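You operate a simulated robot arm through the tools that you are given. There is no shell and no other tool. Be economical: measure what you need, move in short steps, check, and stop when the job is done.

Carry out the task below with a simulated robot arm. There is one attempt and no reset: what you move stays moved.

TASK
Finish cart D's red-handled feeder: shut its cover, set 8 mm pitch, slide it home, lower the bar.
Fine: slide it without lifting it; the other feeders stay.

The check looks at the end state, three seconds after you hand in, the way a careful person would. Anything else that was tipped, shoved, dropped, spilled or broken makes it a failure. A push-on lid holds only when it is set on centred and level and pressed home; a screw cap is set on level and turned clockwise until tight.

THE ROBOT
A 7-joint arm with a two-finger parallel gripper, fixed in place. Base frame: the origin is at the foot of the arm, x ahead of it, y to its left, z up; the work surface is at about z = 0.7. Lengths are in m, angles in rad, forces in N, time in s.
Its first joint turns from -2.601 to 2.601 rad. Payload 3.43 kg.
The tool frame sits at the grasp point between the pads (the TCP): z along the fingers, y along the line on which they close. The tips reach 0.03 m beyond it. Largest opening 0.094 m; finger width 0.028, thickness 0.01; the body of the gripper, 0.05 by 0.096 m, starts 0.055 m behind the TCP.
Orientation is that of the tool frame in the base frame, as a unit quaternion [x, y, z, w]. With the fingers straight down and closing along the base's y, the tool's x points along the base's -x, its y along +y and its z along -z.

THE INTERFACE
- The arm moves only by the tool arm_command. Its argument "plan" is text: rows parted by semicolons, each of 7 numbers parted by spaces: the shift along the base's x, y, z in units of 150 mm (1.0 is 150 mm), then the turn, a rotation vector about the base's x, y, z in units of 120 degrees (1.0 is 120 degrees), then the closure in counts, from 0 (fully open) to 255 (shut). In form: tx ty tz ax ay az grip; .... A call has 1 to 10 rows; each row is the pose to reach, as a shift and turn from the pose commanded when the call began. A call with a number of a shift or a turn outside -1 to 1 is refused whole. Each row takes 0.2 s and may step no farther than 0.05 m and 0.15 rad from the row before; otherwise, or with a gripper value out of range, the whole call is refused. A pose out of reach is approached as far as the arm can. The call stops where the force on the tool passes 90 N (or 10 N more than at its start, if that is more) or the arm is blocked; 0.2 s more then pass. Each finger travels about 0.045 m/s and halts on what it meets, pressing with about 29 N; the grip force reading is that of the motor and also rises with nothing between the fingers. The clock runs only during rows and for 0.2 s after the last one: add rows that repeat a pose to give the fingers time. It gives the time, the measured TCP pose, the force on the tool (base axes), the opening and the grip force at its end, in the units of the frame above (readings bear some noise), with the torque about the TCP (base axes, N m) and any sound that the robot's microphone picked up, and new pictures: "show" is both (left out), scene, wrist or none.
- Cameras (640 x 400 px; columns grow to the right, rows downward): "scene" is fixed at [0.3996, 0.499, 1.5016]; the picture's right is [0.94, -0.34, 0.00], its down [-0.34, -0.93, -0.16] and it looks along [0.06, 0.15, -0.99] (base axes); focal length 312 px, centre (320, 200). "wrist" rides on the gripper at [0.076, 0.014, -0.102] in the tool frame; the picture's right is [-0.18, 0.98, 0.00], its down [-0.75, -0.14, -0.64] and it looks along [-0.63, -0.12, 0.77] (tool axes); focal length 243 px, centre (320, 200). There is no depth. A picture from a camera that has moved, and an enlarged one, comes with that camera's place and axes in the base frame and with its lens.
- enlarge(camera, box): a new picture of the part [left, top, right, bottom] of that camera's present view, enlarged. It takes no simulated time.
- hand_in(): hands the job in; it is judged then, once.

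Work in short steps. Places have to be worked out from the pictures, the camera data and where the tool is seen: move nearer, look again, correct. Check each grasp and each placing, and mend what went wrong. You have 120 turns and 200 pictures in all, those below and enlarged ones among them. Open the gripper and draw the arm clear of the work before you hand the job in, unless the task says otherwise; then end with one line.

The tools are called after "Emit:" as a command line: name --argument value ..., lists and objects as JSON in quotes. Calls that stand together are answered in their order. arm_command: Moves the arm, as the interface text tells. Its arguments: {"type":"object","properties":{"plan":{"type":"string"},"show":{"type":"string","enum":["both","scene","wrist","none"]}},"required":["plan"]} The other tools are called the same way: enlarge (camera, box) takes an enlarged picture of a part of a camera's view; hand_in () hands the job in.

At the start:

```text
time: 0.0
tool_pos: [0.3234, 0.6355, 1.0535]
ee_rot: [0.0, 1.0, 0.0, 0.0]
force: [0.0, 0.3, 0.1]
moment: [-0.01, 0.01, 0.02]
width: 0.0942
gripper_force: 0.1
```

scene: 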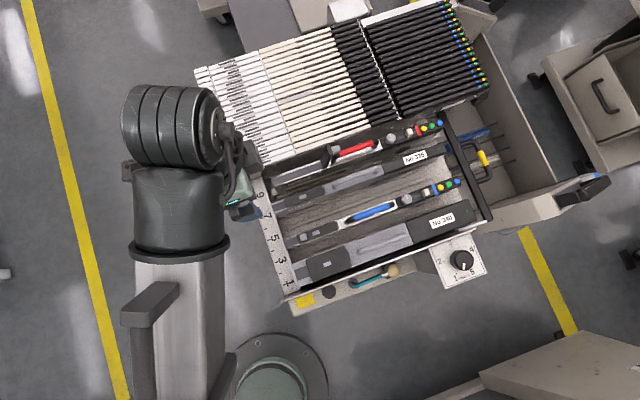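
wrist: 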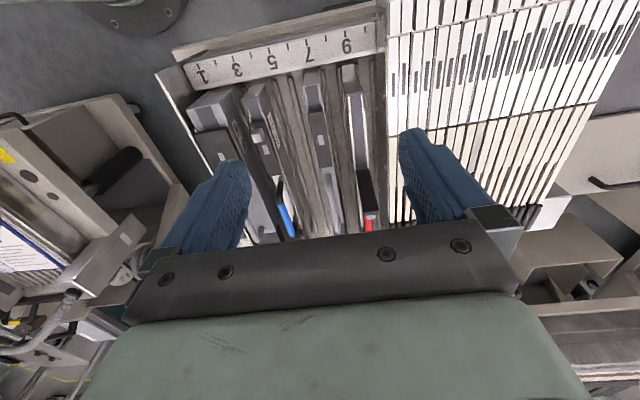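

I start by looking closer at the cart with the red-handled feeder.

Emit:
enlarge --camera "scene" --box '[230, 100, 430, 225]'

Emit:
enlarge --camera "scene" --box '[370, 90, 530, 190]'

Emit:
enlarge --camera "scene" --box '[270, 190, 510, 340]'

```text
3.20 times, centred on (330, 162) of scene
camera zoom: at [0.3996, 0.499, 1.5016], right [0.94, -0.34, 0.0], down [-0.34, -0.93, -0.16], along [0.06, 0.15, -0.99], focal length 998 px, centre (288, 320)
```

zoom: 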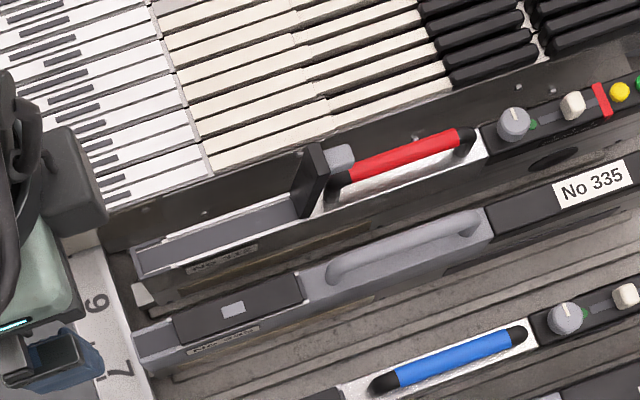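

```text
4.00 times, centred on (450, 140) of scene
camera zoom: at [0.3996, 0.499, 1.5016], right [0.94, -0.34, 0.0], down [-0.34, -0.93, -0.16], along [0.06, 0.15, -0.99], focal length 1248 px, centre (-200, 440)
```

zoom: 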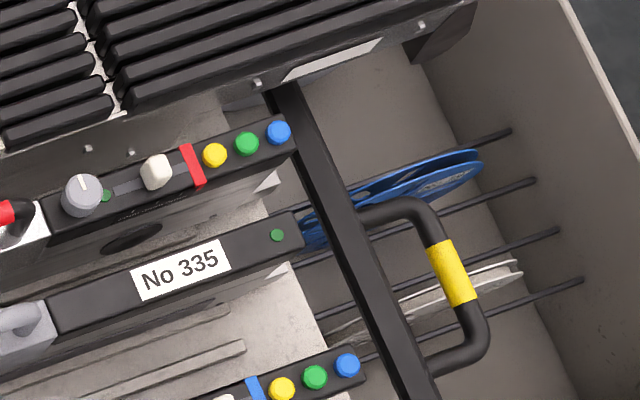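

```text
2.67 times, centred on (390, 265) of scene
camera zoom: at [0.3996, 0.499, 1.5016], right [0.94, -0.34, 0.0], down [-0.34, -0.93, -0.16], along [0.06, 0.15, -0.99], focal length 832 px, centre (133, 27)
```

zoom: 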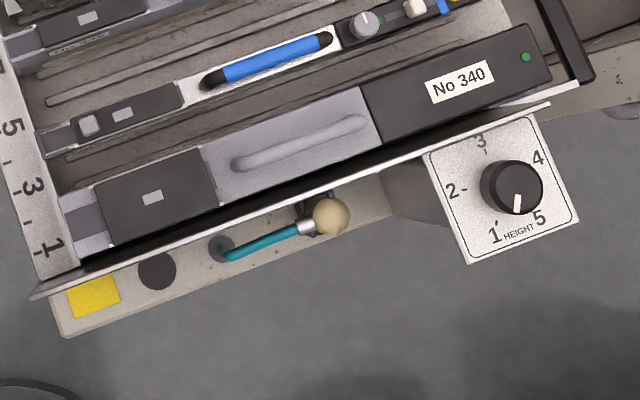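

The red feeder's cover looks open, its nose is short of the ruler, and a black bar with a yellow-gripped handle crosses the tails. I move forward, staying high, to look with the wrist camera.

Emit:
arm_command --plan "0.25 0 0 0 0 0 0;0.5 0 0 0 0 0 0;0.75 0 0 0 0 0 0;1 0 0 0 0 0 0;1 0 0 0 0 0 0"

```text
time: 1.2
tool_pos: [0.4694, 0.6345, 1.0533]
ee_rot: [0.0, 1.0, 0.0, 0.0]
force: [0.1, 0.0, 0.4]
moment: [0.02, -0.01, 0.01]
width: 0.0938
gripper_force: 0.0
camera wrist: at [0.395, 0.649, 1.1554], right [0.18, 0.98, 0.0], down [0.75, -0.14, 0.64], along [0.63, -0.12, -0.77], focal length 243 px, centre (320, 200)
```

scene: 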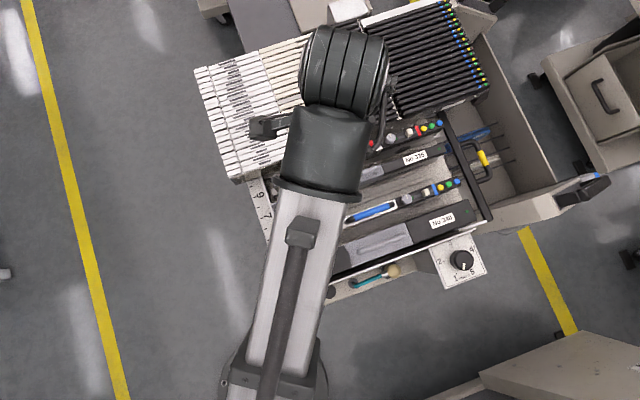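
wrist: 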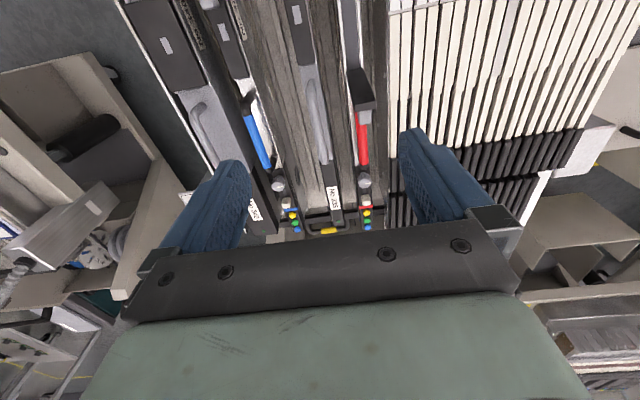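

Emit:
arm_command --plan "0.25 -0.1 0 0 0 0 0;0.5 -0.2 0 0 0 0 0;0.75 -0.2 0 0 0 0 0;1 -0.2 0 0 0 0 0;1 -0.2 0 0 0 0 0" --show "wrist"

Emit:
enlarge --camera "wrist" --box '[220, 0, 420, 125]'

Emit:
enlarge --camera "wrist" --box '[220, 110, 420, 235]'

```text
time: 2.4
tool_pos: [0.6233, 0.603, 1.0519]
ee_rot: [0.0, 1.0, 0.0, 0.0]
force: [0.8, 0.0, 0.2]
moment: [-0.03, -0.03, 0.01]
width: 0.0939
gripper_force: 0.1
camera wrist: at [0.5475, 0.6178, 1.154], right [0.18, 0.98, 0.0], down [0.75, -0.14, 0.64], along [0.63, -0.12, -0.77], focal length 243 px, centre (320, 200)
```

wrist: 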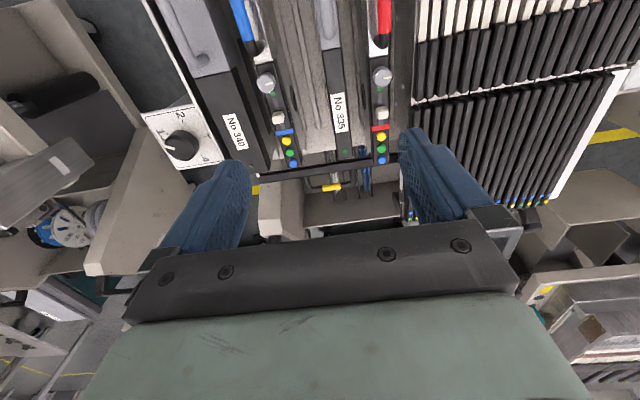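

```text
3.20 times, centred on (320, 62) of wrist
camera zoom: at [0.5475, 0.6178, 1.154], right [0.18, 0.98, 0.0], down [0.75, -0.14, 0.64], along [0.63, -0.12, -0.77], focal length 776 px, centre (320, 640)
```

zoom: 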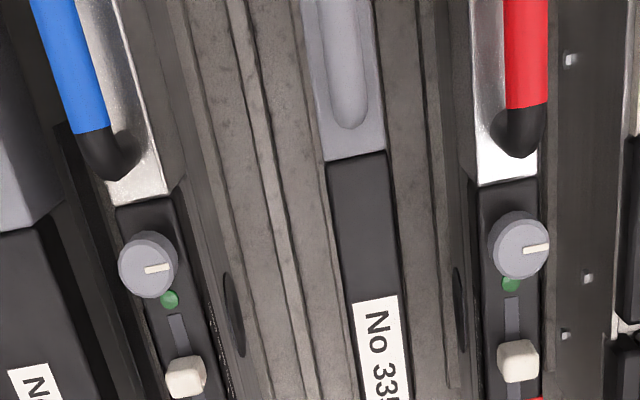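

```text
3.20 times, centred on (320, 172) of wrist
camera zoom: at [0.5475, 0.6178, 1.154], right [0.18, 0.98, 0.0], down [0.75, -0.14, 0.64], along [0.63, -0.12, -0.77], focal length 776 px, centre (320, 288)
```

zoom: 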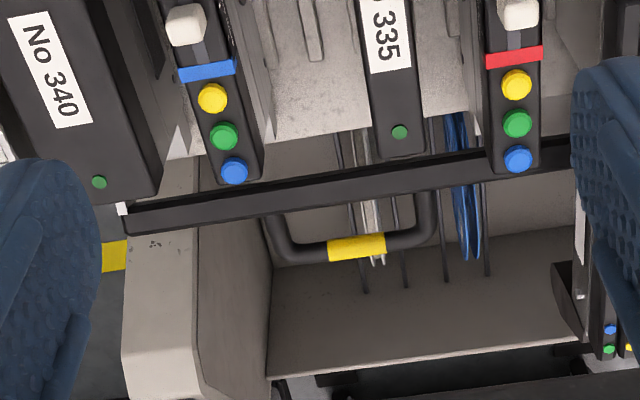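

Triangulating, the red feeder's knob is about (0.63, 0.67, 0.85). I lower carefully to read its controls.

Emit:
arm_command --plan "0.1 0.2 0 0 0 0 0;0.15 0.38 -0.2 0 0 0 0;0.15 0.38 -0.4 0 0 0 0;0.15 0.38 -0.6 0 0 0 0;0.15 0.38 -0.6 0 0 0 0" --show "wrist"

Emit:
enlarge --camera "wrist" --box '[220, 60, 420, 185]'

```text
time: 3.6
tool_pos: [0.648, 0.6637, 0.965]
ee_rot: [0.0, 1.0, 0.001, 0.0]
force: [0.3, 0.0, 0.6]
moment: [0.0, -0.01, -0.04]
width: 0.094
gripper_force: 0.0
camera wrist: at [0.5711, 0.6783, 1.067], right [0.18, 0.98, 0.0], down [0.75, -0.14, 0.64], along [0.63, -0.12, -0.77], focal length 243 px, centre (320, 200)
```

wrist: 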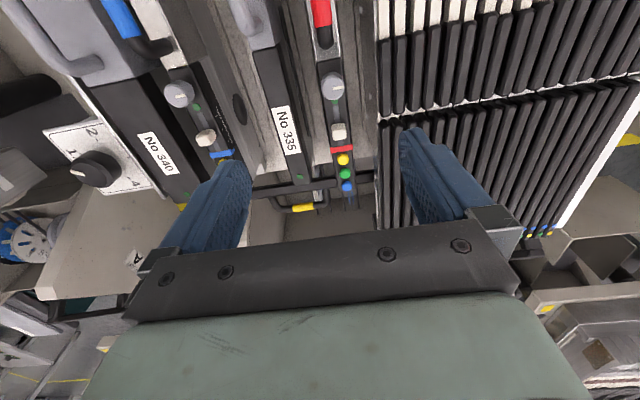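

```text
3.20 times, centred on (320, 122) of wrist
camera zoom: at [0.5711, 0.6783, 1.067], right [0.18, 0.98, 0.0], down [0.75, -0.14, 0.64], along [0.63, -0.12, -0.77], focal length 776 px, centre (320, 448)
```

zoom: 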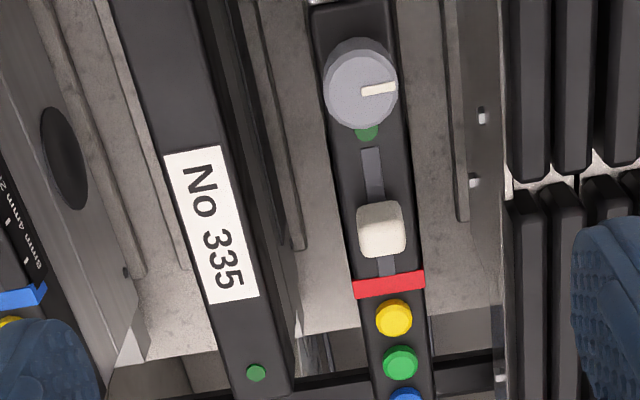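

Emit:
enlarge --camera "wrist" --box '[160, 60, 260, 185]'

Emit:
enlarge --camera "wrist" --box '[310, 90, 370, 150]'

```text
3.20 times, centred on (210, 122) of wrist
camera zoom: at [0.5711, 0.6783, 1.067], right [0.18, 0.98, 0.0], down [0.75, -0.14, 0.64], along [0.63, -0.12, -0.77], focal length 776 px, centre (672, 448)
```

zoom: 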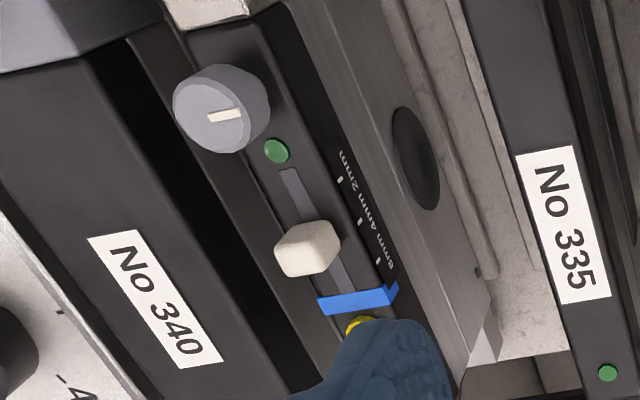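

```text
6.67 times, centred on (340, 120) of wrist
camera zoom: at [0.5711, 0.6783, 1.067], right [0.18, 0.98, 0.0], down [0.75, -0.14, 0.64], along [0.63, -0.12, -0.77], focal length 1618 px, centre (187, 733)
```

zoom: 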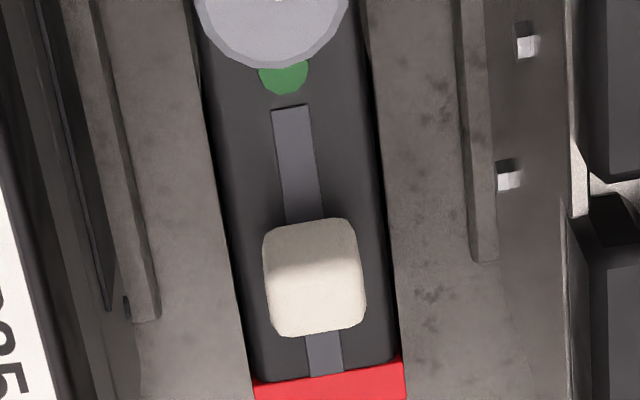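

The scale (2, 4, 8 mm) is on the feeder's +y side, with 8 mm towards the tail. I shift +y to see the red feeder's own scale.

Emit:
arm_command --plan "-0.1 0.25 0 0 0 0 0;-0.2 0.45 0 0 0 0 0;-0.2 0.55 0 0 0 0 0;-0.2 0.55 0 0 0 0 0" --show "wrist"

Emit:
enlarge --camera "wrist" --box '[200, 80, 300, 180]'

```text
time: 4.6
tool_pos: [0.6143, 0.746, 0.9653]
ee_rot: [0.0, 1.0, 0.0, -0.001]
force: [0.2, -0.2, 0.0]
moment: [-0.01, 0.0, 0.02]
width: 0.0942
gripper_force: 0.1
camera wrist: at [0.5388, 0.7605, 1.0669], right [0.18, 0.98, 0.0], down [0.75, -0.14, 0.64], along [0.63, -0.12, -0.77], focal length 243 px, centre (320, 200)
```

wrist: 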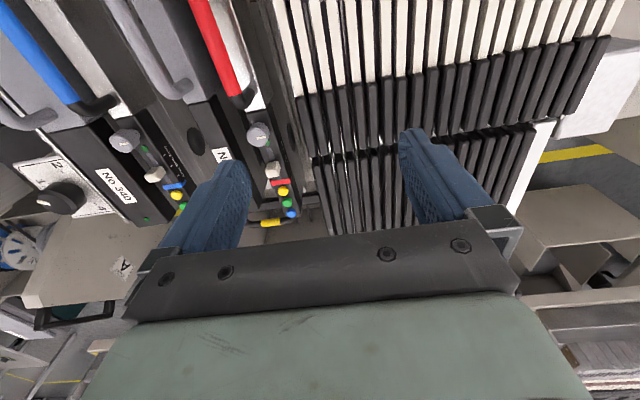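

```text
4.00 times, centred on (250, 130) of wrist
camera zoom: at [0.5388, 0.7605, 1.0669], right [0.18, 0.98, 0.0], down [0.75, -0.14, 0.64], along [0.63, -0.12, -0.77], focal length 970 px, centre (600, 480)
```

zoom: 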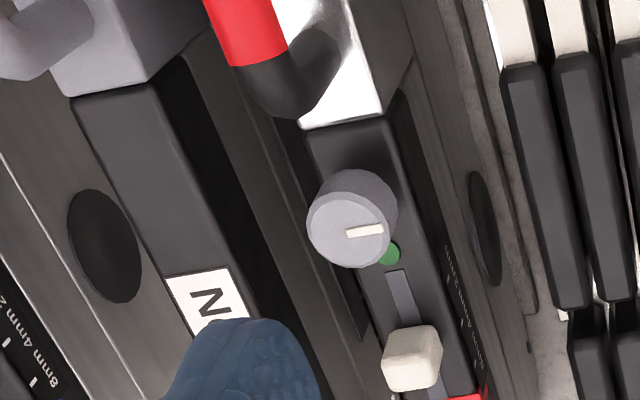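

I notice a letter "A" on some beige panel; I must make sure which cart this is.

Emit:
enlarge --camera "wrist" --box '[60, 220, 180, 310]'

Emit:
enlarge --camera "scene" --box '[400, 0, 640, 150]'

Emit:
enlarge --camera "scene" --box '[400, 150, 640, 400]'

```text
4.44 times, centred on (120, 265) of wrist
camera zoom: at [0.5388, 0.7605, 1.0669], right [0.18, 0.98, 0.0], down [0.75, -0.14, 0.64], along [0.63, -0.12, -0.77], focal length 1078 px, centre (1209, -89)
```

zoom: 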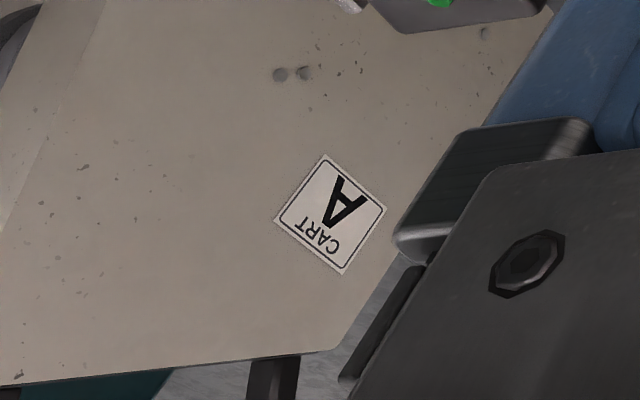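

```text
2.67 times, centred on (520, 75) of scene
camera zoom: at [0.3996, 0.499, 1.5016], right [0.94, -0.34, 0.0], down [-0.34, -0.93, -0.16], along [0.06, 0.15, -0.99], focal length 832 px, centre (-213, 533)
```

zoom: 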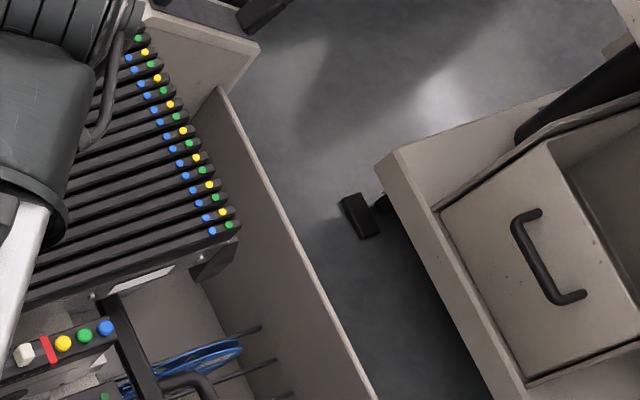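

```text
1.60 times, centred on (520, 275) of scene
camera zoom: at [0.3996, 0.499, 1.5016], right [0.94, -0.34, 0.0], down [-0.34, -0.93, -0.16], along [0.06, 0.15, -0.99], focal length 499 px, centre (0, 80)
```

zoom: 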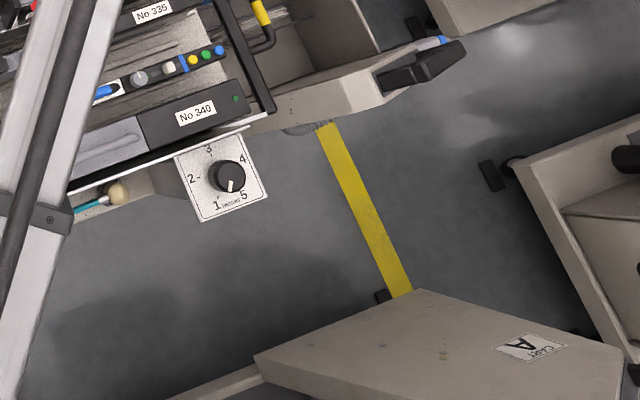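

Cart A is a different cart, opposite. I zoom in on the red feeder's scale.

Emit:
enlarge --camera "wrist" --box '[255, 130, 345, 220]'

Emit:
enlarge --camera "wrist" --box '[105, 110, 195, 200]'

Emit:
enlarge --camera "wrist" --box '[150, 0, 290, 100]'

```text
4.44 times, centred on (300, 175) of wrist
camera zoom: at [0.5388, 0.7605, 1.0669], right [0.18, 0.98, 0.0], down [0.75, -0.14, 0.64], along [0.63, -0.12, -0.77], focal length 1078 px, centre (409, 311)
```

zoom: 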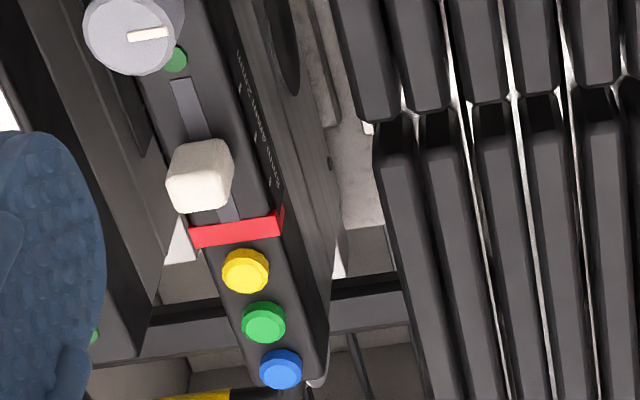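

```text
4.44 times, centred on (150, 155) of wrist
camera zoom: at [0.5388, 0.7605, 1.0669], right [0.18, 0.98, 0.0], down [0.75, -0.14, 0.64], along [0.63, -0.12, -0.77], focal length 1078 px, centre (1076, 400)
```

zoom: 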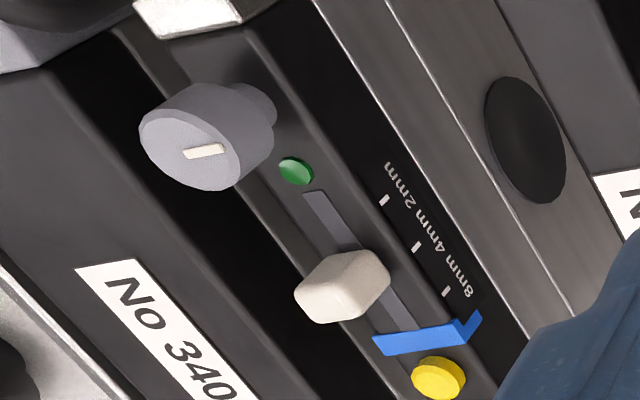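

```text
4.00 times, centred on (220, 50) of wrist
camera zoom: at [0.5388, 0.7605, 1.0669], right [0.18, 0.98, 0.0], down [0.75, -0.14, 0.64], along [0.63, -0.12, -0.77], focal length 970 px, centre (720, 800)
```

zoom: 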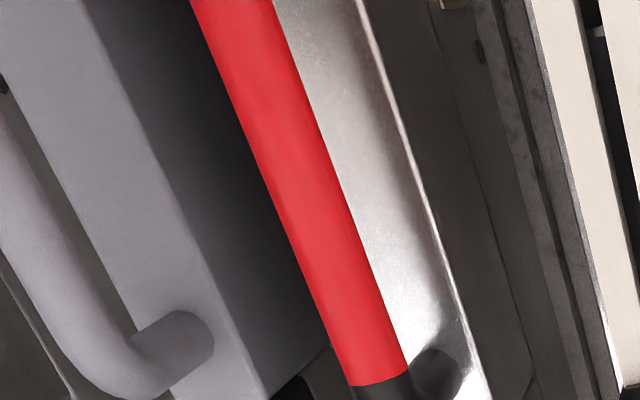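

On both feeders the slider sits at 4 mm; 8 mm is next to the stripe. Now I raise and back off to look at the open cover near (0.48, 0.67).

Emit:
arm_command --plan "0 0 0.3 0 0 0 0;-0.2 0 0.5 0 0 0 0;-0.5 -0.1 0.5 0 0 0 0;-0.8 -0.1 0.5 0 0 0 0;-1 -0.1 0.5 0 0 0 0;-1 -0.1 0.5 0 0 0 0"

Emit:
enlarge --camera "wrist" --box '[200, 40, 400, 200]'

```text
time: 6.0
tool_pos: [0.4646, 0.7327, 1.0396]
ee_rot: [0.0, 1.0, 0.0, 0.0]
force: [-0.6, 0.6, -0.4]
moment: [0.02, -0.02, -0.01]
width: 0.0941
gripper_force: 0.0
camera wrist: at [0.389, 0.7469, 1.1419], right [0.18, 0.98, 0.0], down [0.75, -0.14, 0.64], along [0.63, -0.12, -0.77], focal length 243 px, centre (320, 200)
```

scene: 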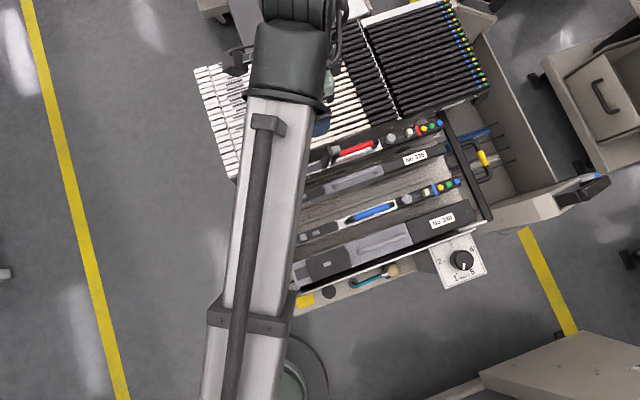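
wrist: 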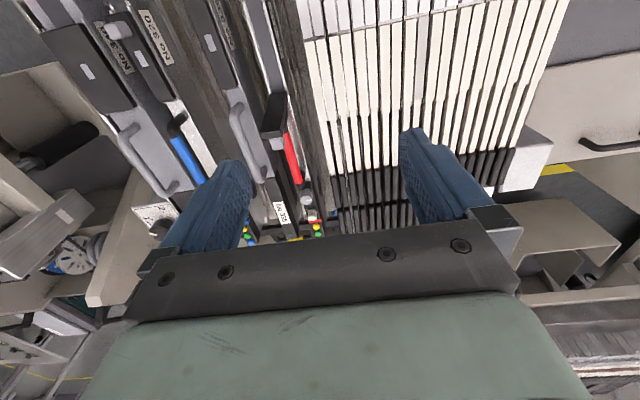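

```text
2.50 times, centred on (300, 120) of wrist
camera zoom: at [0.389, 0.7469, 1.1419], right [0.18, 0.98, 0.0], down [0.75, -0.14, 0.64], along [0.63, -0.12, -0.77], focal length 606 px, centre (370, 400)
```

zoom: 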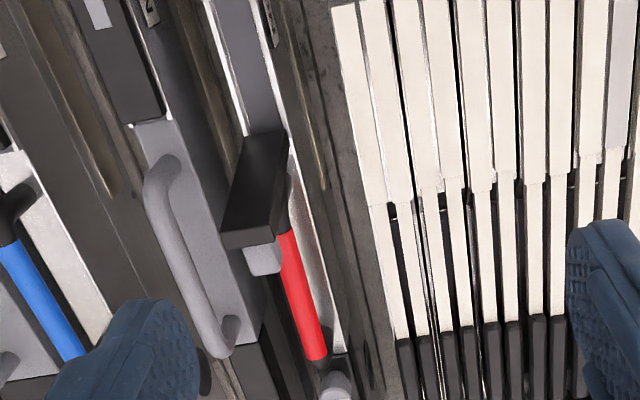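

The cover is up, hinged near (0.47, 0.68, 0.84), its top near (0.49, 0.68, 0.91), leaning back slightly. With closed fingers I go behind it, above the red handle (top ≈0.87).

Emit:
arm_command --plan "0.2 -0.1 0 0 0 0 255;0.4 -0.25 0 0 0 0 255;0.56 -0.35 0 0 0 0 255;0.56 -0.35 -0.25 0 0 0 255;0.56 -0.35 -0.5 0 0 0 255;0.56 -0.35 -0.7 0 0 0 255;0.56 -0.35 -0.73 0 0 0 255"

Emit:
enlarge --camera "wrist" --box '[220, 60, 420, 260]'

```text
time: 7.6
tool_pos: [0.5494, 0.6772, 0.9275]
ee_rot: [0.0, 1.0, 0.0, 0.0]
force: [-0.3, -0.1, -0.2]
moment: [0.02, 0.0, -0.02]
width: 0.0
gripper_force: 28.9
camera wrist: at [0.4735, 0.6911, 1.0304], right [0.18, 0.98, 0.0], down [0.75, -0.14, 0.64], along [0.63, -0.12, -0.77], focal length 243 px, centre (320, 200)
```

scene: 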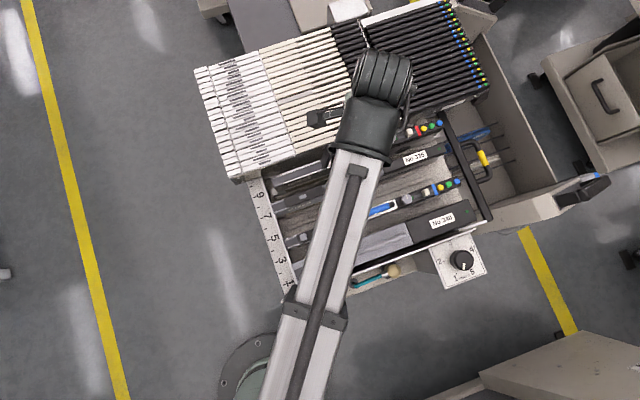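
wrist: 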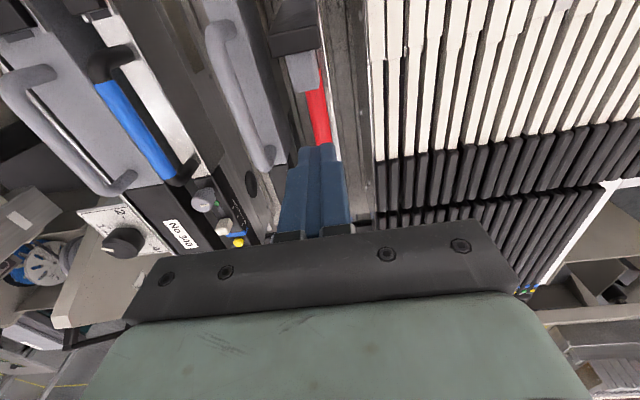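

```text
2.00 times, centred on (320, 160) of wrist
camera zoom: at [0.4735, 0.6911, 1.0304], right [0.18, 0.98, 0.0], down [0.75, -0.14, 0.64], along [0.63, -0.12, -0.77], focal length 485 px, centre (320, 280)
```

zoom: 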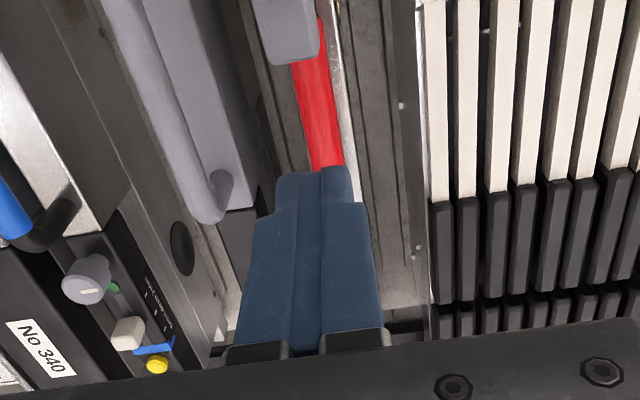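

Tips are aligned behind the cover. I push toward -x gently.

Emit:
arm_command --plan "-0.12 0 0 0 0 0 255;-0.24 0 0 0 0 0 255;-0.36 0 0 0 0 0 255;-0.48 0 0 0 0 0 255;-0.6 0 0 0 0 0 255" --show "wrist"

```text
time: 8.8
tool_pos: [0.4591, 0.6765, 0.9263]
ee_rot: [0.0, 1.0, 0.0, 0.0]
force: [0.4, 0.7, -0.4]
moment: [-0.05, -0.02, -0.01]
width: 0.0
gripper_force: 29.3
camera wrist: at [0.3835, 0.6909, 1.0294], right [0.18, 0.98, 0.0], down [0.75, -0.14, 0.64], along [0.63, -0.12, -0.77], focal length 243 px, centre (320, 200)
```

wrist: 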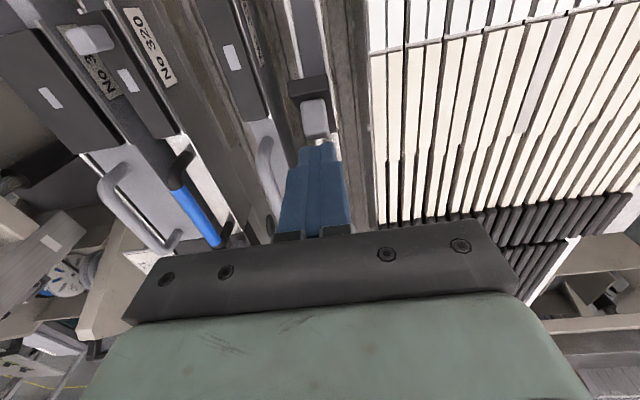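

The cover is moving with almost no resistance. I keep following it forward and down.

Emit:
arm_command --plan "-0.12 0 0 0 0 0 255;-0.22 0 -0.05 0 0 0 255;-0.3 0 -0.12 0 0 0 255;-0.3 0 -0.12 0 0 0 255" --show "wrist"

```text
time: 9.8
tool_pos: [0.415, 0.678, 0.9094]
ee_rot: [0.0, 1.0, 0.0, 0.0]
force: [0.3, 0.3, 0.3]
moment: [-0.01, -0.01, -0.02]
width: 0.0
gripper_force: 28.8
camera wrist: at [0.3389, 0.6925, 1.0121], right [0.18, 0.98, 0.0], down [0.75, -0.14, 0.64], along [0.63, -0.12, -0.77], focal length 243 px, centre (320, 200)
```

wrist: 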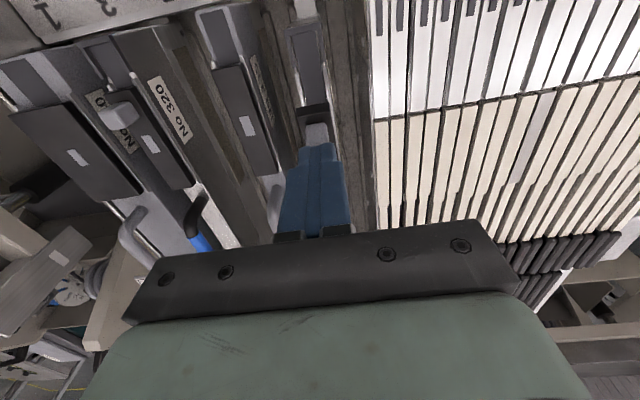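

Emit:
arm_command --plan "-0.06 0.01 -0.08 0 0 0 255;-0.1 0.01 -0.16 0 0 0 255;-0.13 0.01 -0.22 0 0 0 255;-0.13 0.01 -0.22 0 0 0 255" --show "wrist"

Emit:
enlarge --camera "wrist" --box '[240, 20, 400, 160]'

```text
time: 10.8
tool_pos: [0.3948, 0.6787, 0.8783]
ee_rot: [-0.001, 1.0, 0.0, 0.001]
force: [1.8, -0.8, 6.7]
moment: [0.01, -0.11, -0.02]
width: 0.0
gripper_force: 29.1
camera wrist: at [0.3186, 0.6934, 0.9805], right [0.18, 0.98, 0.0], down [0.75, -0.14, 0.64], along [0.63, -0.12, -0.77], focal length 243 px, centre (320, 200)
```

wrist: 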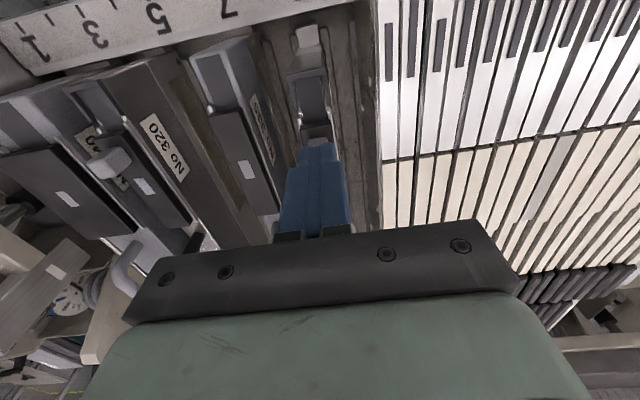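

```text
2.86 times, centred on (320, 90) of wrist
camera zoom: at [0.3186, 0.6934, 0.9805], right [0.18, 0.98, 0.0], down [0.75, -0.14, 0.64], along [0.63, -0.12, -0.77], focal length 693 px, centre (320, 514)
```

zoom: 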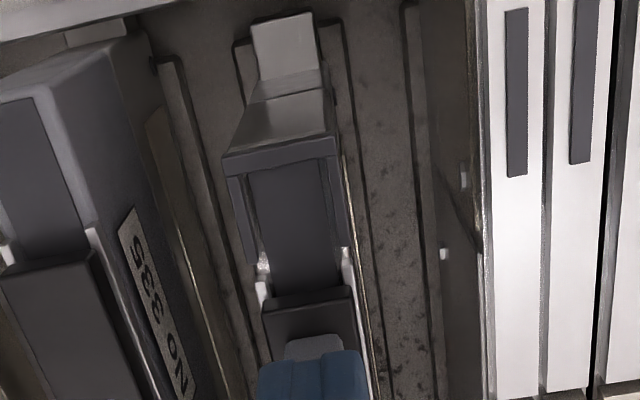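

The cover is nearly down; I'm touching it with 6.7 N. I press it home in small steps.

Emit:
arm_command --plan "0 0 -0.02 0 0 0 255;0 0 -0.05 0 0 0 255;0 0 -0.08 0 0 0 255;0 0 -0.11 0 0 0 255" --show "none"

```text
time: 11.6
tool_pos: [0.3941, 0.6789, 0.8761]
ee_rot: [0.0, 1.0, 0.005, 0.001]
force: [-7.7, -6.0, 54.2]
moment: [-0.33, -0.21, -0.08]
width: 0.0
gripper_force: 28.6
stopped in row 3: the force on the tool passed its limit at 99 N (the readings are from after the stop); the commanded pose is now the measured one
```

The push met a firm stop at tip height ≈0.846. I raise and look.

Emit:
arm_command --plan "0 0 0.2 0 0 0 255;-0.1 0.1 0.5 0 0 0 255;-0.3 0.15 0.7 0 0 0 255;-0.3 0.15 0.7 0 0 0 255" --show "wrist"

Emit:
enlarge --camera "wrist" --box '[200, 60, 360, 160]'

```text
time: 12.6
tool_pos: [0.3488, 0.7063, 0.9774]
ee_rot: [0.0, 1.0, 0.003, -0.001]
force: [0.5, -0.5, 0.9]
moment: [0.02, -0.03, 0.01]
width: 0.0
gripper_force: 29.4
camera wrist: at [0.2715, 0.7198, 1.0803], right [0.18, 0.98, 0.01], down [0.75, -0.14, 0.64], along [0.63, -0.11, -0.77], focal length 243 px, centre (320, 200)
```

wrist: 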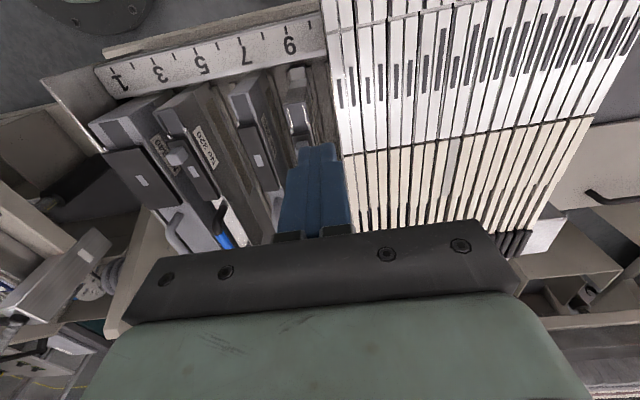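

```text
4.00 times, centred on (280, 110) of wrist
camera zoom: at [0.2715, 0.7198, 1.0803], right [0.18, 0.98, 0.01], down [0.75, -0.14, 0.64], along [0.63, -0.11, -0.77], focal length 970 px, centre (480, 560)
```

zoom: 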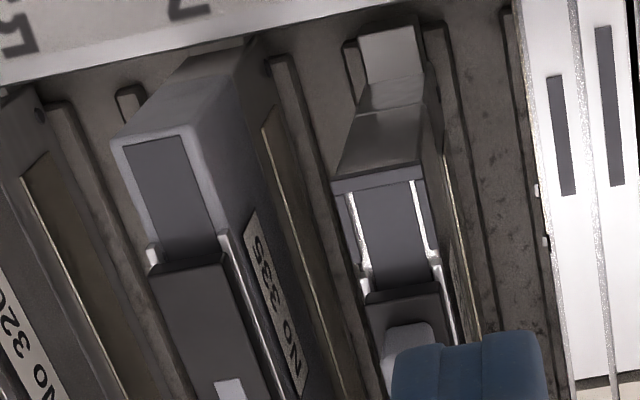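

Emit:
arm_command --plan "0.2 -0.15 0.3 0 0 0 255;0.45 -0.3 0.5 0 0 0 100;0.45 -0.3 0.5 0 0 0 0"

Emit:
enlarge --camera "wrist" --box '[250, 20, 410, 120]'

```text
refused: row 1 steps farther than a row can; nothing moved
```

```text
4.00 times, centred on (330, 70) of wrist
camera zoom: at [0.2715, 0.7198, 1.0803], right [0.18, 0.98, 0.01], down [0.75, -0.14, 0.64], along [0.63, -0.11, -0.77], focal length 970 px, centre (280, 720)
```

zoom: 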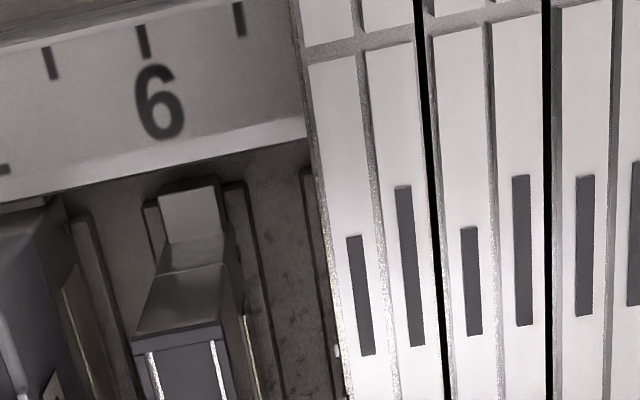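

Step was too large; I retry in smaller steps.

Emit:
arm_command --plan "0.15 -0.1 0.2 0 0 0 255;0.3 -0.2 0.4 0 0 0 100;0.45 -0.3 0.5 0 0 0 0;0.45 -0.3 0.5 0 0 0 0"

Emit:
enlarge --camera "wrist" --box '[250, 20, 410, 120]'

```text
time: 13.6
tool_pos: [0.4188, 0.655, 1.0521]
ee_rot: [-0.001, 1.0, 0.003, 0.0]
force: [-0.1, 0.0, -0.1]
moment: [-0.01, 0.01, -0.04]
width: 0.067
gripper_force: 0.1
camera wrist: at [0.3427, 0.6695, 1.1552], right [0.18, 0.98, 0.01], down [0.75, -0.14, 0.64], along [0.63, -0.11, -0.77], focal length 243 px, centre (320, 200)
```

scene: 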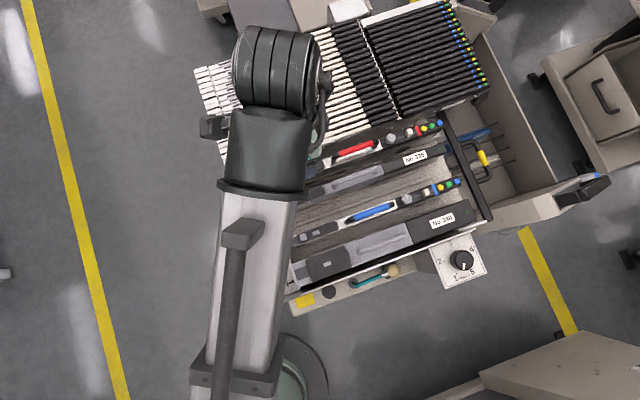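
wrist: 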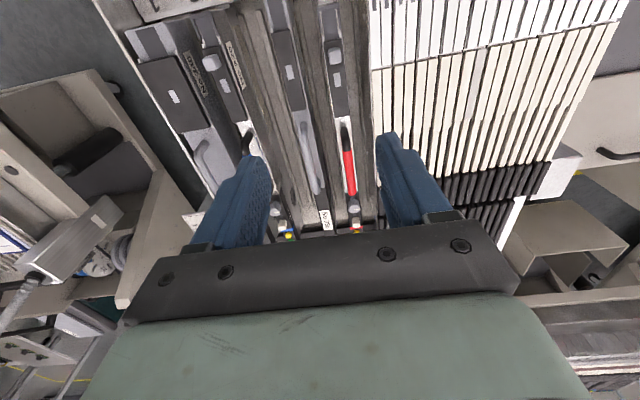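

```text
4.00 times, centred on (330, 70) of wrist
camera zoom: at [0.3427, 0.6695, 1.1552], right [0.18, 0.98, 0.01], down [0.75, -0.14, 0.64], along [0.63, -0.11, -0.77], focal length 970 px, centre (280, 720)
```

zoom: 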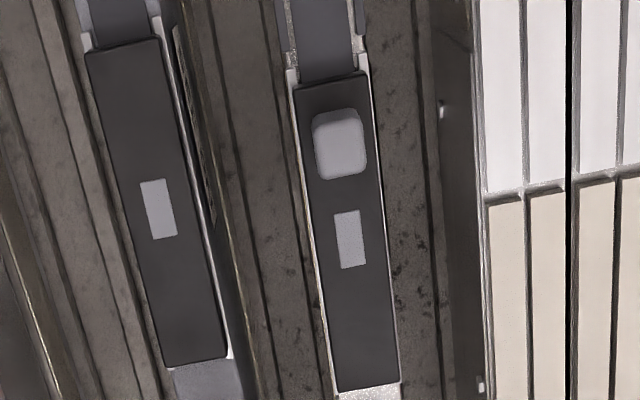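

The cover is shut flat. Next the slider at about (0.672, 0.674, 0.85): I'll pinch it along y. Moving above it first, with the gripper at ~30 mm opening.

Emit:
arm_command --plan "0.3 0.05 -0.1 0 0 0 174;0.6 0.1 -0.2 0 0 0 174;0.85 0.13 -0.3 0 0 0 174;1 0.13 -0.4 0 0 0 174;1 0.13 -0.4 0 0 0 174" --show "none"

Emit:
arm_command --plan "0.3 0 -0.1 0 0 0 174;0.6 0 -0.2 0 0 0 174;0.69 0 -0.4 0 0 0 174;0.69 0 -0.5 0 0 0 174;0.69 0 -0.5 0 0 0 174"

Emit:
enlarge --camera "wrist" --box '[240, 60, 400, 160]'

```text
time: 14.8
tool_pos: [0.5702, 0.6736, 0.989]
ee_rot: [0.0, 1.0, 0.004, 0.0]
force: [0.1, 0.9, 0.2]
moment: [0.03, 0.01, -0.04]
width: 0.0296
gripper_force: 0.1
```

```text
time: 16.0
tool_pos: [0.6704, 0.6789, 0.9184]
ee_rot: [-0.001, 1.0, 0.003, -0.001]
force: [0.3, 0.1, -0.3]
moment: [0.0, -0.02, -0.04]
width: 0.0299
gripper_force: 0.1
camera wrist: at [0.5943, 0.6924, 1.0203], right [0.18, 0.98, 0.01], down [0.75, -0.14, 0.64], along [0.63, -0.11, -0.77], focal length 243 px, centre (320, 200)
```

scene: 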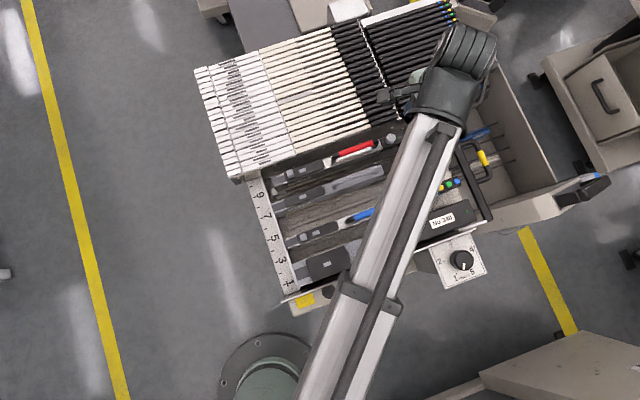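
wrist: 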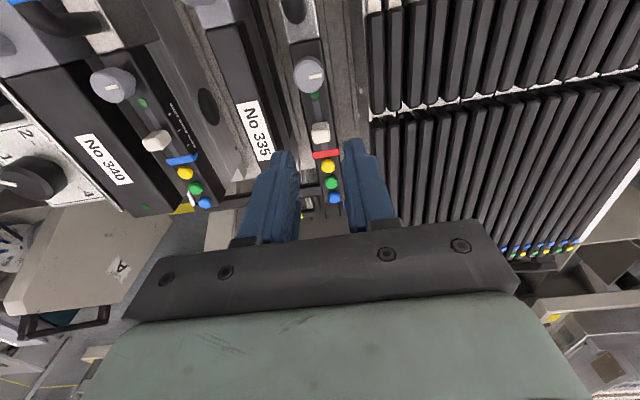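

```text
4.00 times, centred on (320, 110) of wrist
camera zoom: at [0.5943, 0.6924, 1.0203], right [0.18, 0.98, 0.01], down [0.75, -0.14, 0.64], along [0.63, -0.11, -0.77], focal length 970 px, centre (320, 560)
```

zoom: 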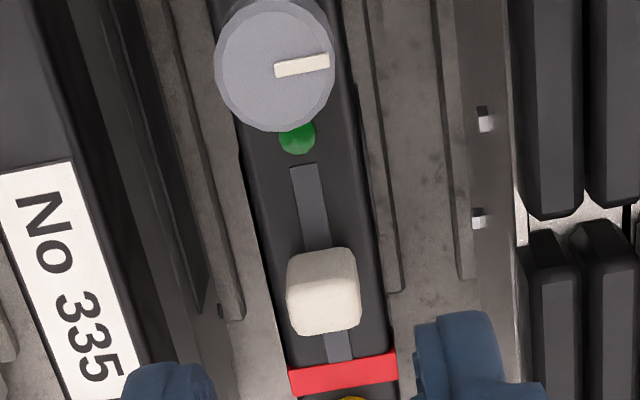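

The slider sits centred at about (0.670, 0.679). I descend in small steps.

Emit:
arm_command --plan "0 0 -0.12 0 0 0 174;0 0 -0.24 0 0 0 174;0 0 -0.28 0 0 0 174;0 0 -0.28 0 0 0 174" --show "wrist"

Emit:
enlarge --camera "wrist" --box '[240, 80, 400, 180]'

```text
time: 17.0
tool_pos: [0.6694, 0.6788, 0.8739]
ee_rot: [0.0, 1.0, 0.002, 0.0]
force: [0.5, -0.4, -0.1]
moment: [-0.04, 0.03, 0.02]
width: 0.0299
gripper_force: 0.1
camera wrist: at [0.5948, 0.6924, 0.9773], right [0.18, 0.98, 0.01], down [0.75, -0.14, 0.64], along [0.63, -0.11, -0.77], focal length 243 px, centre (320, 200)
```

wrist: 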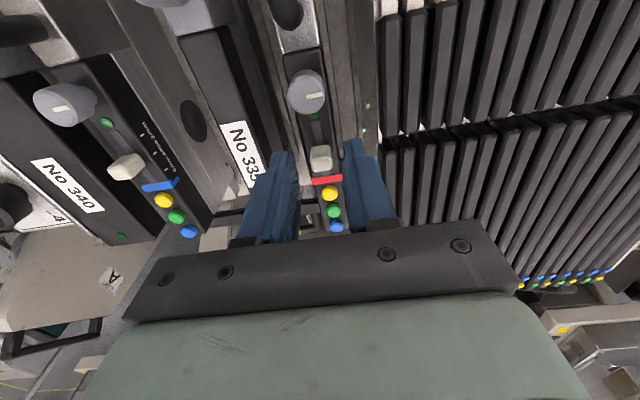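

```text
4.00 times, centred on (320, 130) of wrist
camera zoom: at [0.5948, 0.6924, 0.9773], right [0.18, 0.98, 0.01], down [0.75, -0.14, 0.64], along [0.63, -0.11, -0.77], focal length 970 px, centre (320, 480)
```

zoom: 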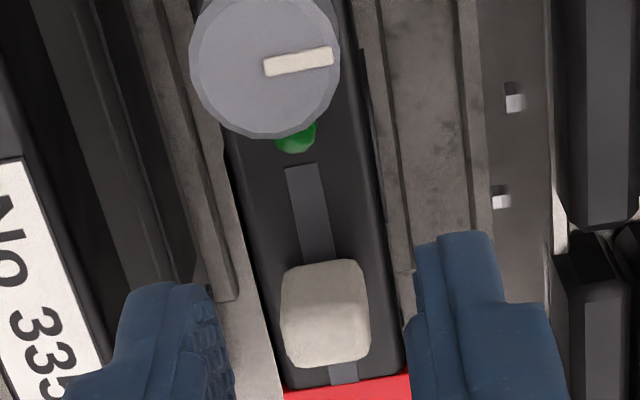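

Slider looks like it's at x≈0.678 with its top ≈0.828. I shift +8 mm and descend a bit more.

Emit:
arm_command --plan "0.05 0 -0.03 0 0 0 174;0.05 0 -0.08 0 0 0 174;0.05 0 -0.12 0 0 0 174;0.05 0 -0.12 0 0 0 174" --show "wrist"

Emit:
enlarge --camera "wrist" --box '[240, 100, 400, 200]'

```text
time: 18.0
tool_pos: [0.6782, 0.6762, 0.8563]
ee_rot: [0.0, 1.0, 0.002, 0.0]
force: [1.0, 0.1, 0.6]
moment: [-0.01, -0.01, 0.01]
width: 0.0298
gripper_force: 0.0
camera wrist: at [0.6016, 0.6911, 0.9594], right [0.18, 0.98, 0.01], down [0.75, -0.14, 0.64], along [0.63, -0.11, -0.77], focal length 243 px, centre (320, 200)
```

wrist: 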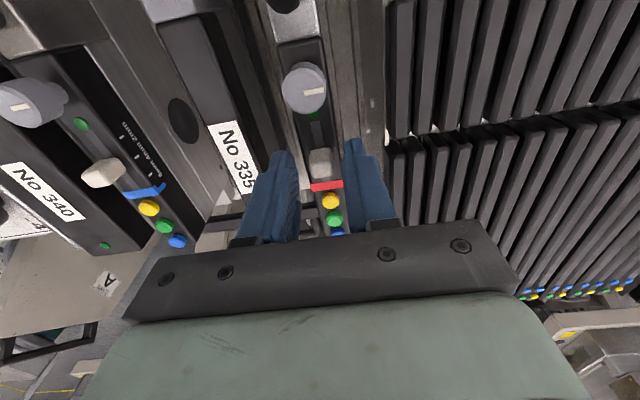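

```text
4.00 times, centred on (320, 150) of wrist
camera zoom: at [0.6016, 0.6911, 0.9594], right [0.18, 0.98, 0.01], down [0.75, -0.14, 0.64], along [0.63, -0.11, -0.77], focal length 970 px, centre (320, 400)
```

zoom: 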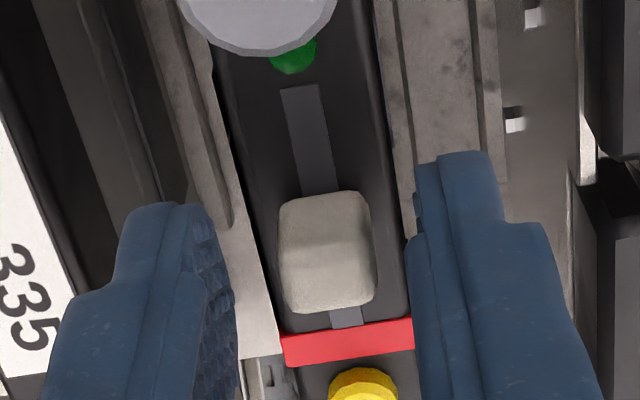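

Fingers straddle the slider in view but still at its top level (slider top ≈0.82, x≈0.683). I lower ~12 mm in fine steps watching force.

Emit:
arm_command --plan "0.03 0 -0.03 0 0 0 174;0.03 0 -0.06 0 0 0 174;0.03 0 -0.08 0 0 0 174;0.03 0 -0.08 0 0 0 174" --show "wrist"

Emit:
enlarge --camera "wrist" --box '[240, 100, 400, 200]'

```text
time: 19.0
tool_pos: [0.6821, 0.6765, 0.8455]
ee_rot: [0.0, 1.0, 0.003, 0.0]
force: [-0.6, -0.2, -0.2]
moment: [0.0, 0.02, -0.02]
width: 0.0299
gripper_force: 0.2
camera wrist: at [0.6071, 0.6913, 0.9481], right [0.18, 0.98, 0.01], down [0.75, -0.14, 0.64], along [0.63, -0.11, -0.77], focal length 243 px, centre (320, 200)
```

wrist: 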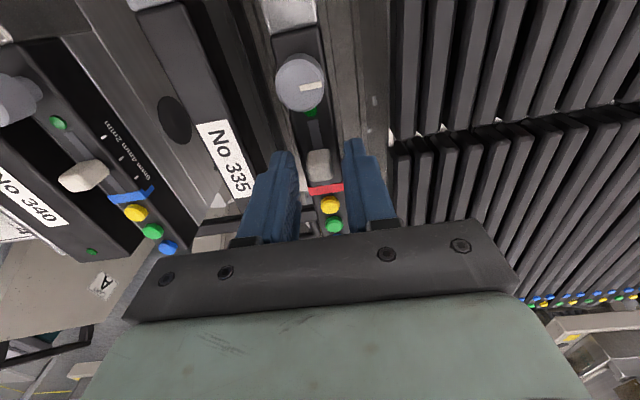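

```text
4.00 times, centred on (320, 150) of wrist
camera zoom: at [0.6071, 0.6913, 0.9481], right [0.18, 0.98, 0.01], down [0.75, -0.14, 0.64], along [0.63, -0.11, -0.77], focal length 970 px, centre (320, 400)
```

zoom: 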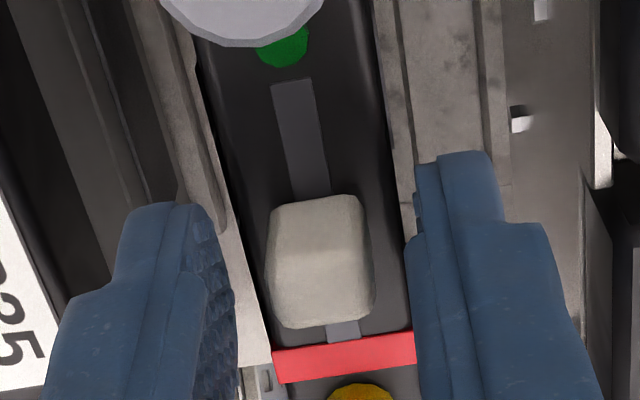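

I try closing here; if it holds at ~15 mm, the slider is gripped.

Emit:
arm_command --plan "0 0 0 0 0 0 220;0 0 0 0 0 0 240;0 0 0 0 0 0 255" --show "wrist"

Emit:
enlarge --camera "wrist" --box '[240, 100, 400, 200]'

```text
time: 19.8
tool_pos: [0.6825, 0.6772, 0.846]
ee_rot: [0.001, 1.0, 0.003, 0.0]
force: [0.3, 0.6, 0.4]
moment: [-0.03, 0.04, 0.01]
width: 0.0138
gripper_force: 29.1
camera wrist: at [0.6071, 0.6913, 0.9482], right [0.18, 0.98, 0.01], down [0.75, -0.14, 0.64], along [0.63, -0.11, -0.77], focal length 243 px, centre (320, 200)
```

wrist: 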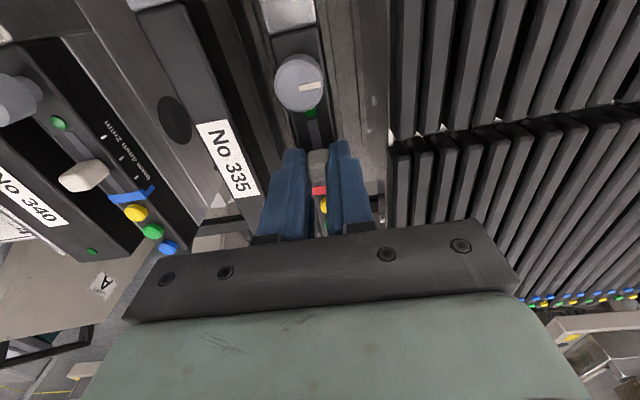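

```text
4.00 times, centred on (320, 150) of wrist
camera zoom: at [0.6071, 0.6913, 0.9482], right [0.18, 0.98, 0.01], down [0.75, -0.14, 0.64], along [0.63, -0.11, -0.77], focal length 970 px, centre (320, 400)
```

zoom: 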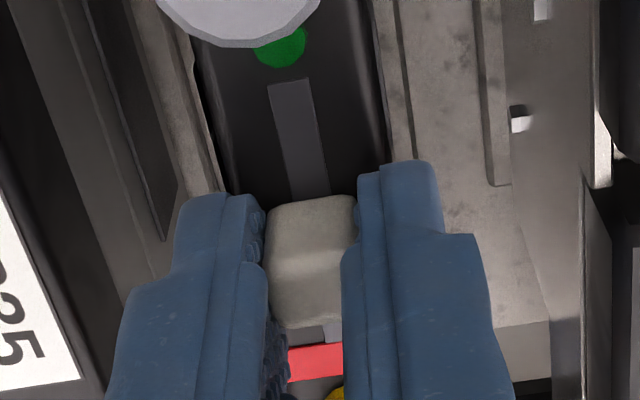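

Slider gripped (13.8 mm). I drag it +x in 3 mm steps.

Emit:
arm_command --plan "0.02 0 0 0 0 0 255;0.04 0 0 0 0 0 255;0.06 -0.002 0 0 0 0 255;0.08 -0.003 0 0 0 0 255" --show "wrist"

Emit:
enlarge --camera "wrist" --box '[240, 100, 400, 200]'

```text
time: 20.8
tool_pos: [0.6925, 0.6772, 0.8462]
ee_rot: [-0.001, 1.0, 0.003, 0.001]
force: [0.2, 2.0, 2.1]
moment: [0.09, 0.35, -0.03]
width: 0.0137
gripper_force: 28.5
camera wrist: at [0.6174, 0.6908, 0.9483], right [0.18, 0.98, 0.01], down [0.75, -0.14, 0.64], along [0.63, -0.11, -0.77], focal length 243 px, centre (320, 200)
```

wrist: 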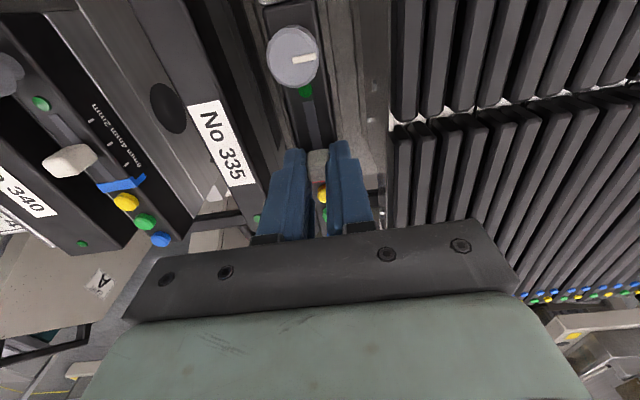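

```text
4.00 times, centred on (320, 150) of wrist
camera zoom: at [0.6174, 0.6908, 0.9483], right [0.18, 0.98, 0.01], down [0.75, -0.14, 0.64], along [0.63, -0.11, -0.77], focal length 970 px, centre (320, 400)
```

zoom: 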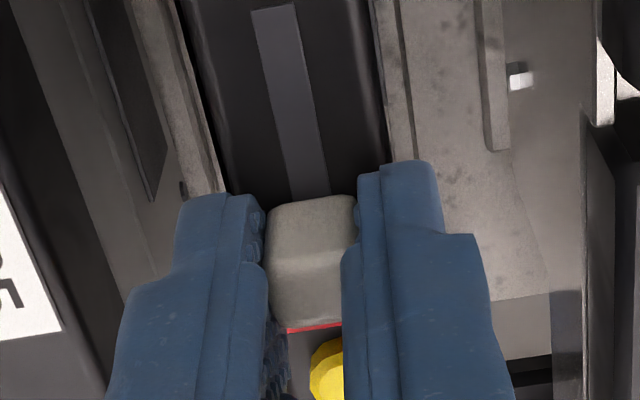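

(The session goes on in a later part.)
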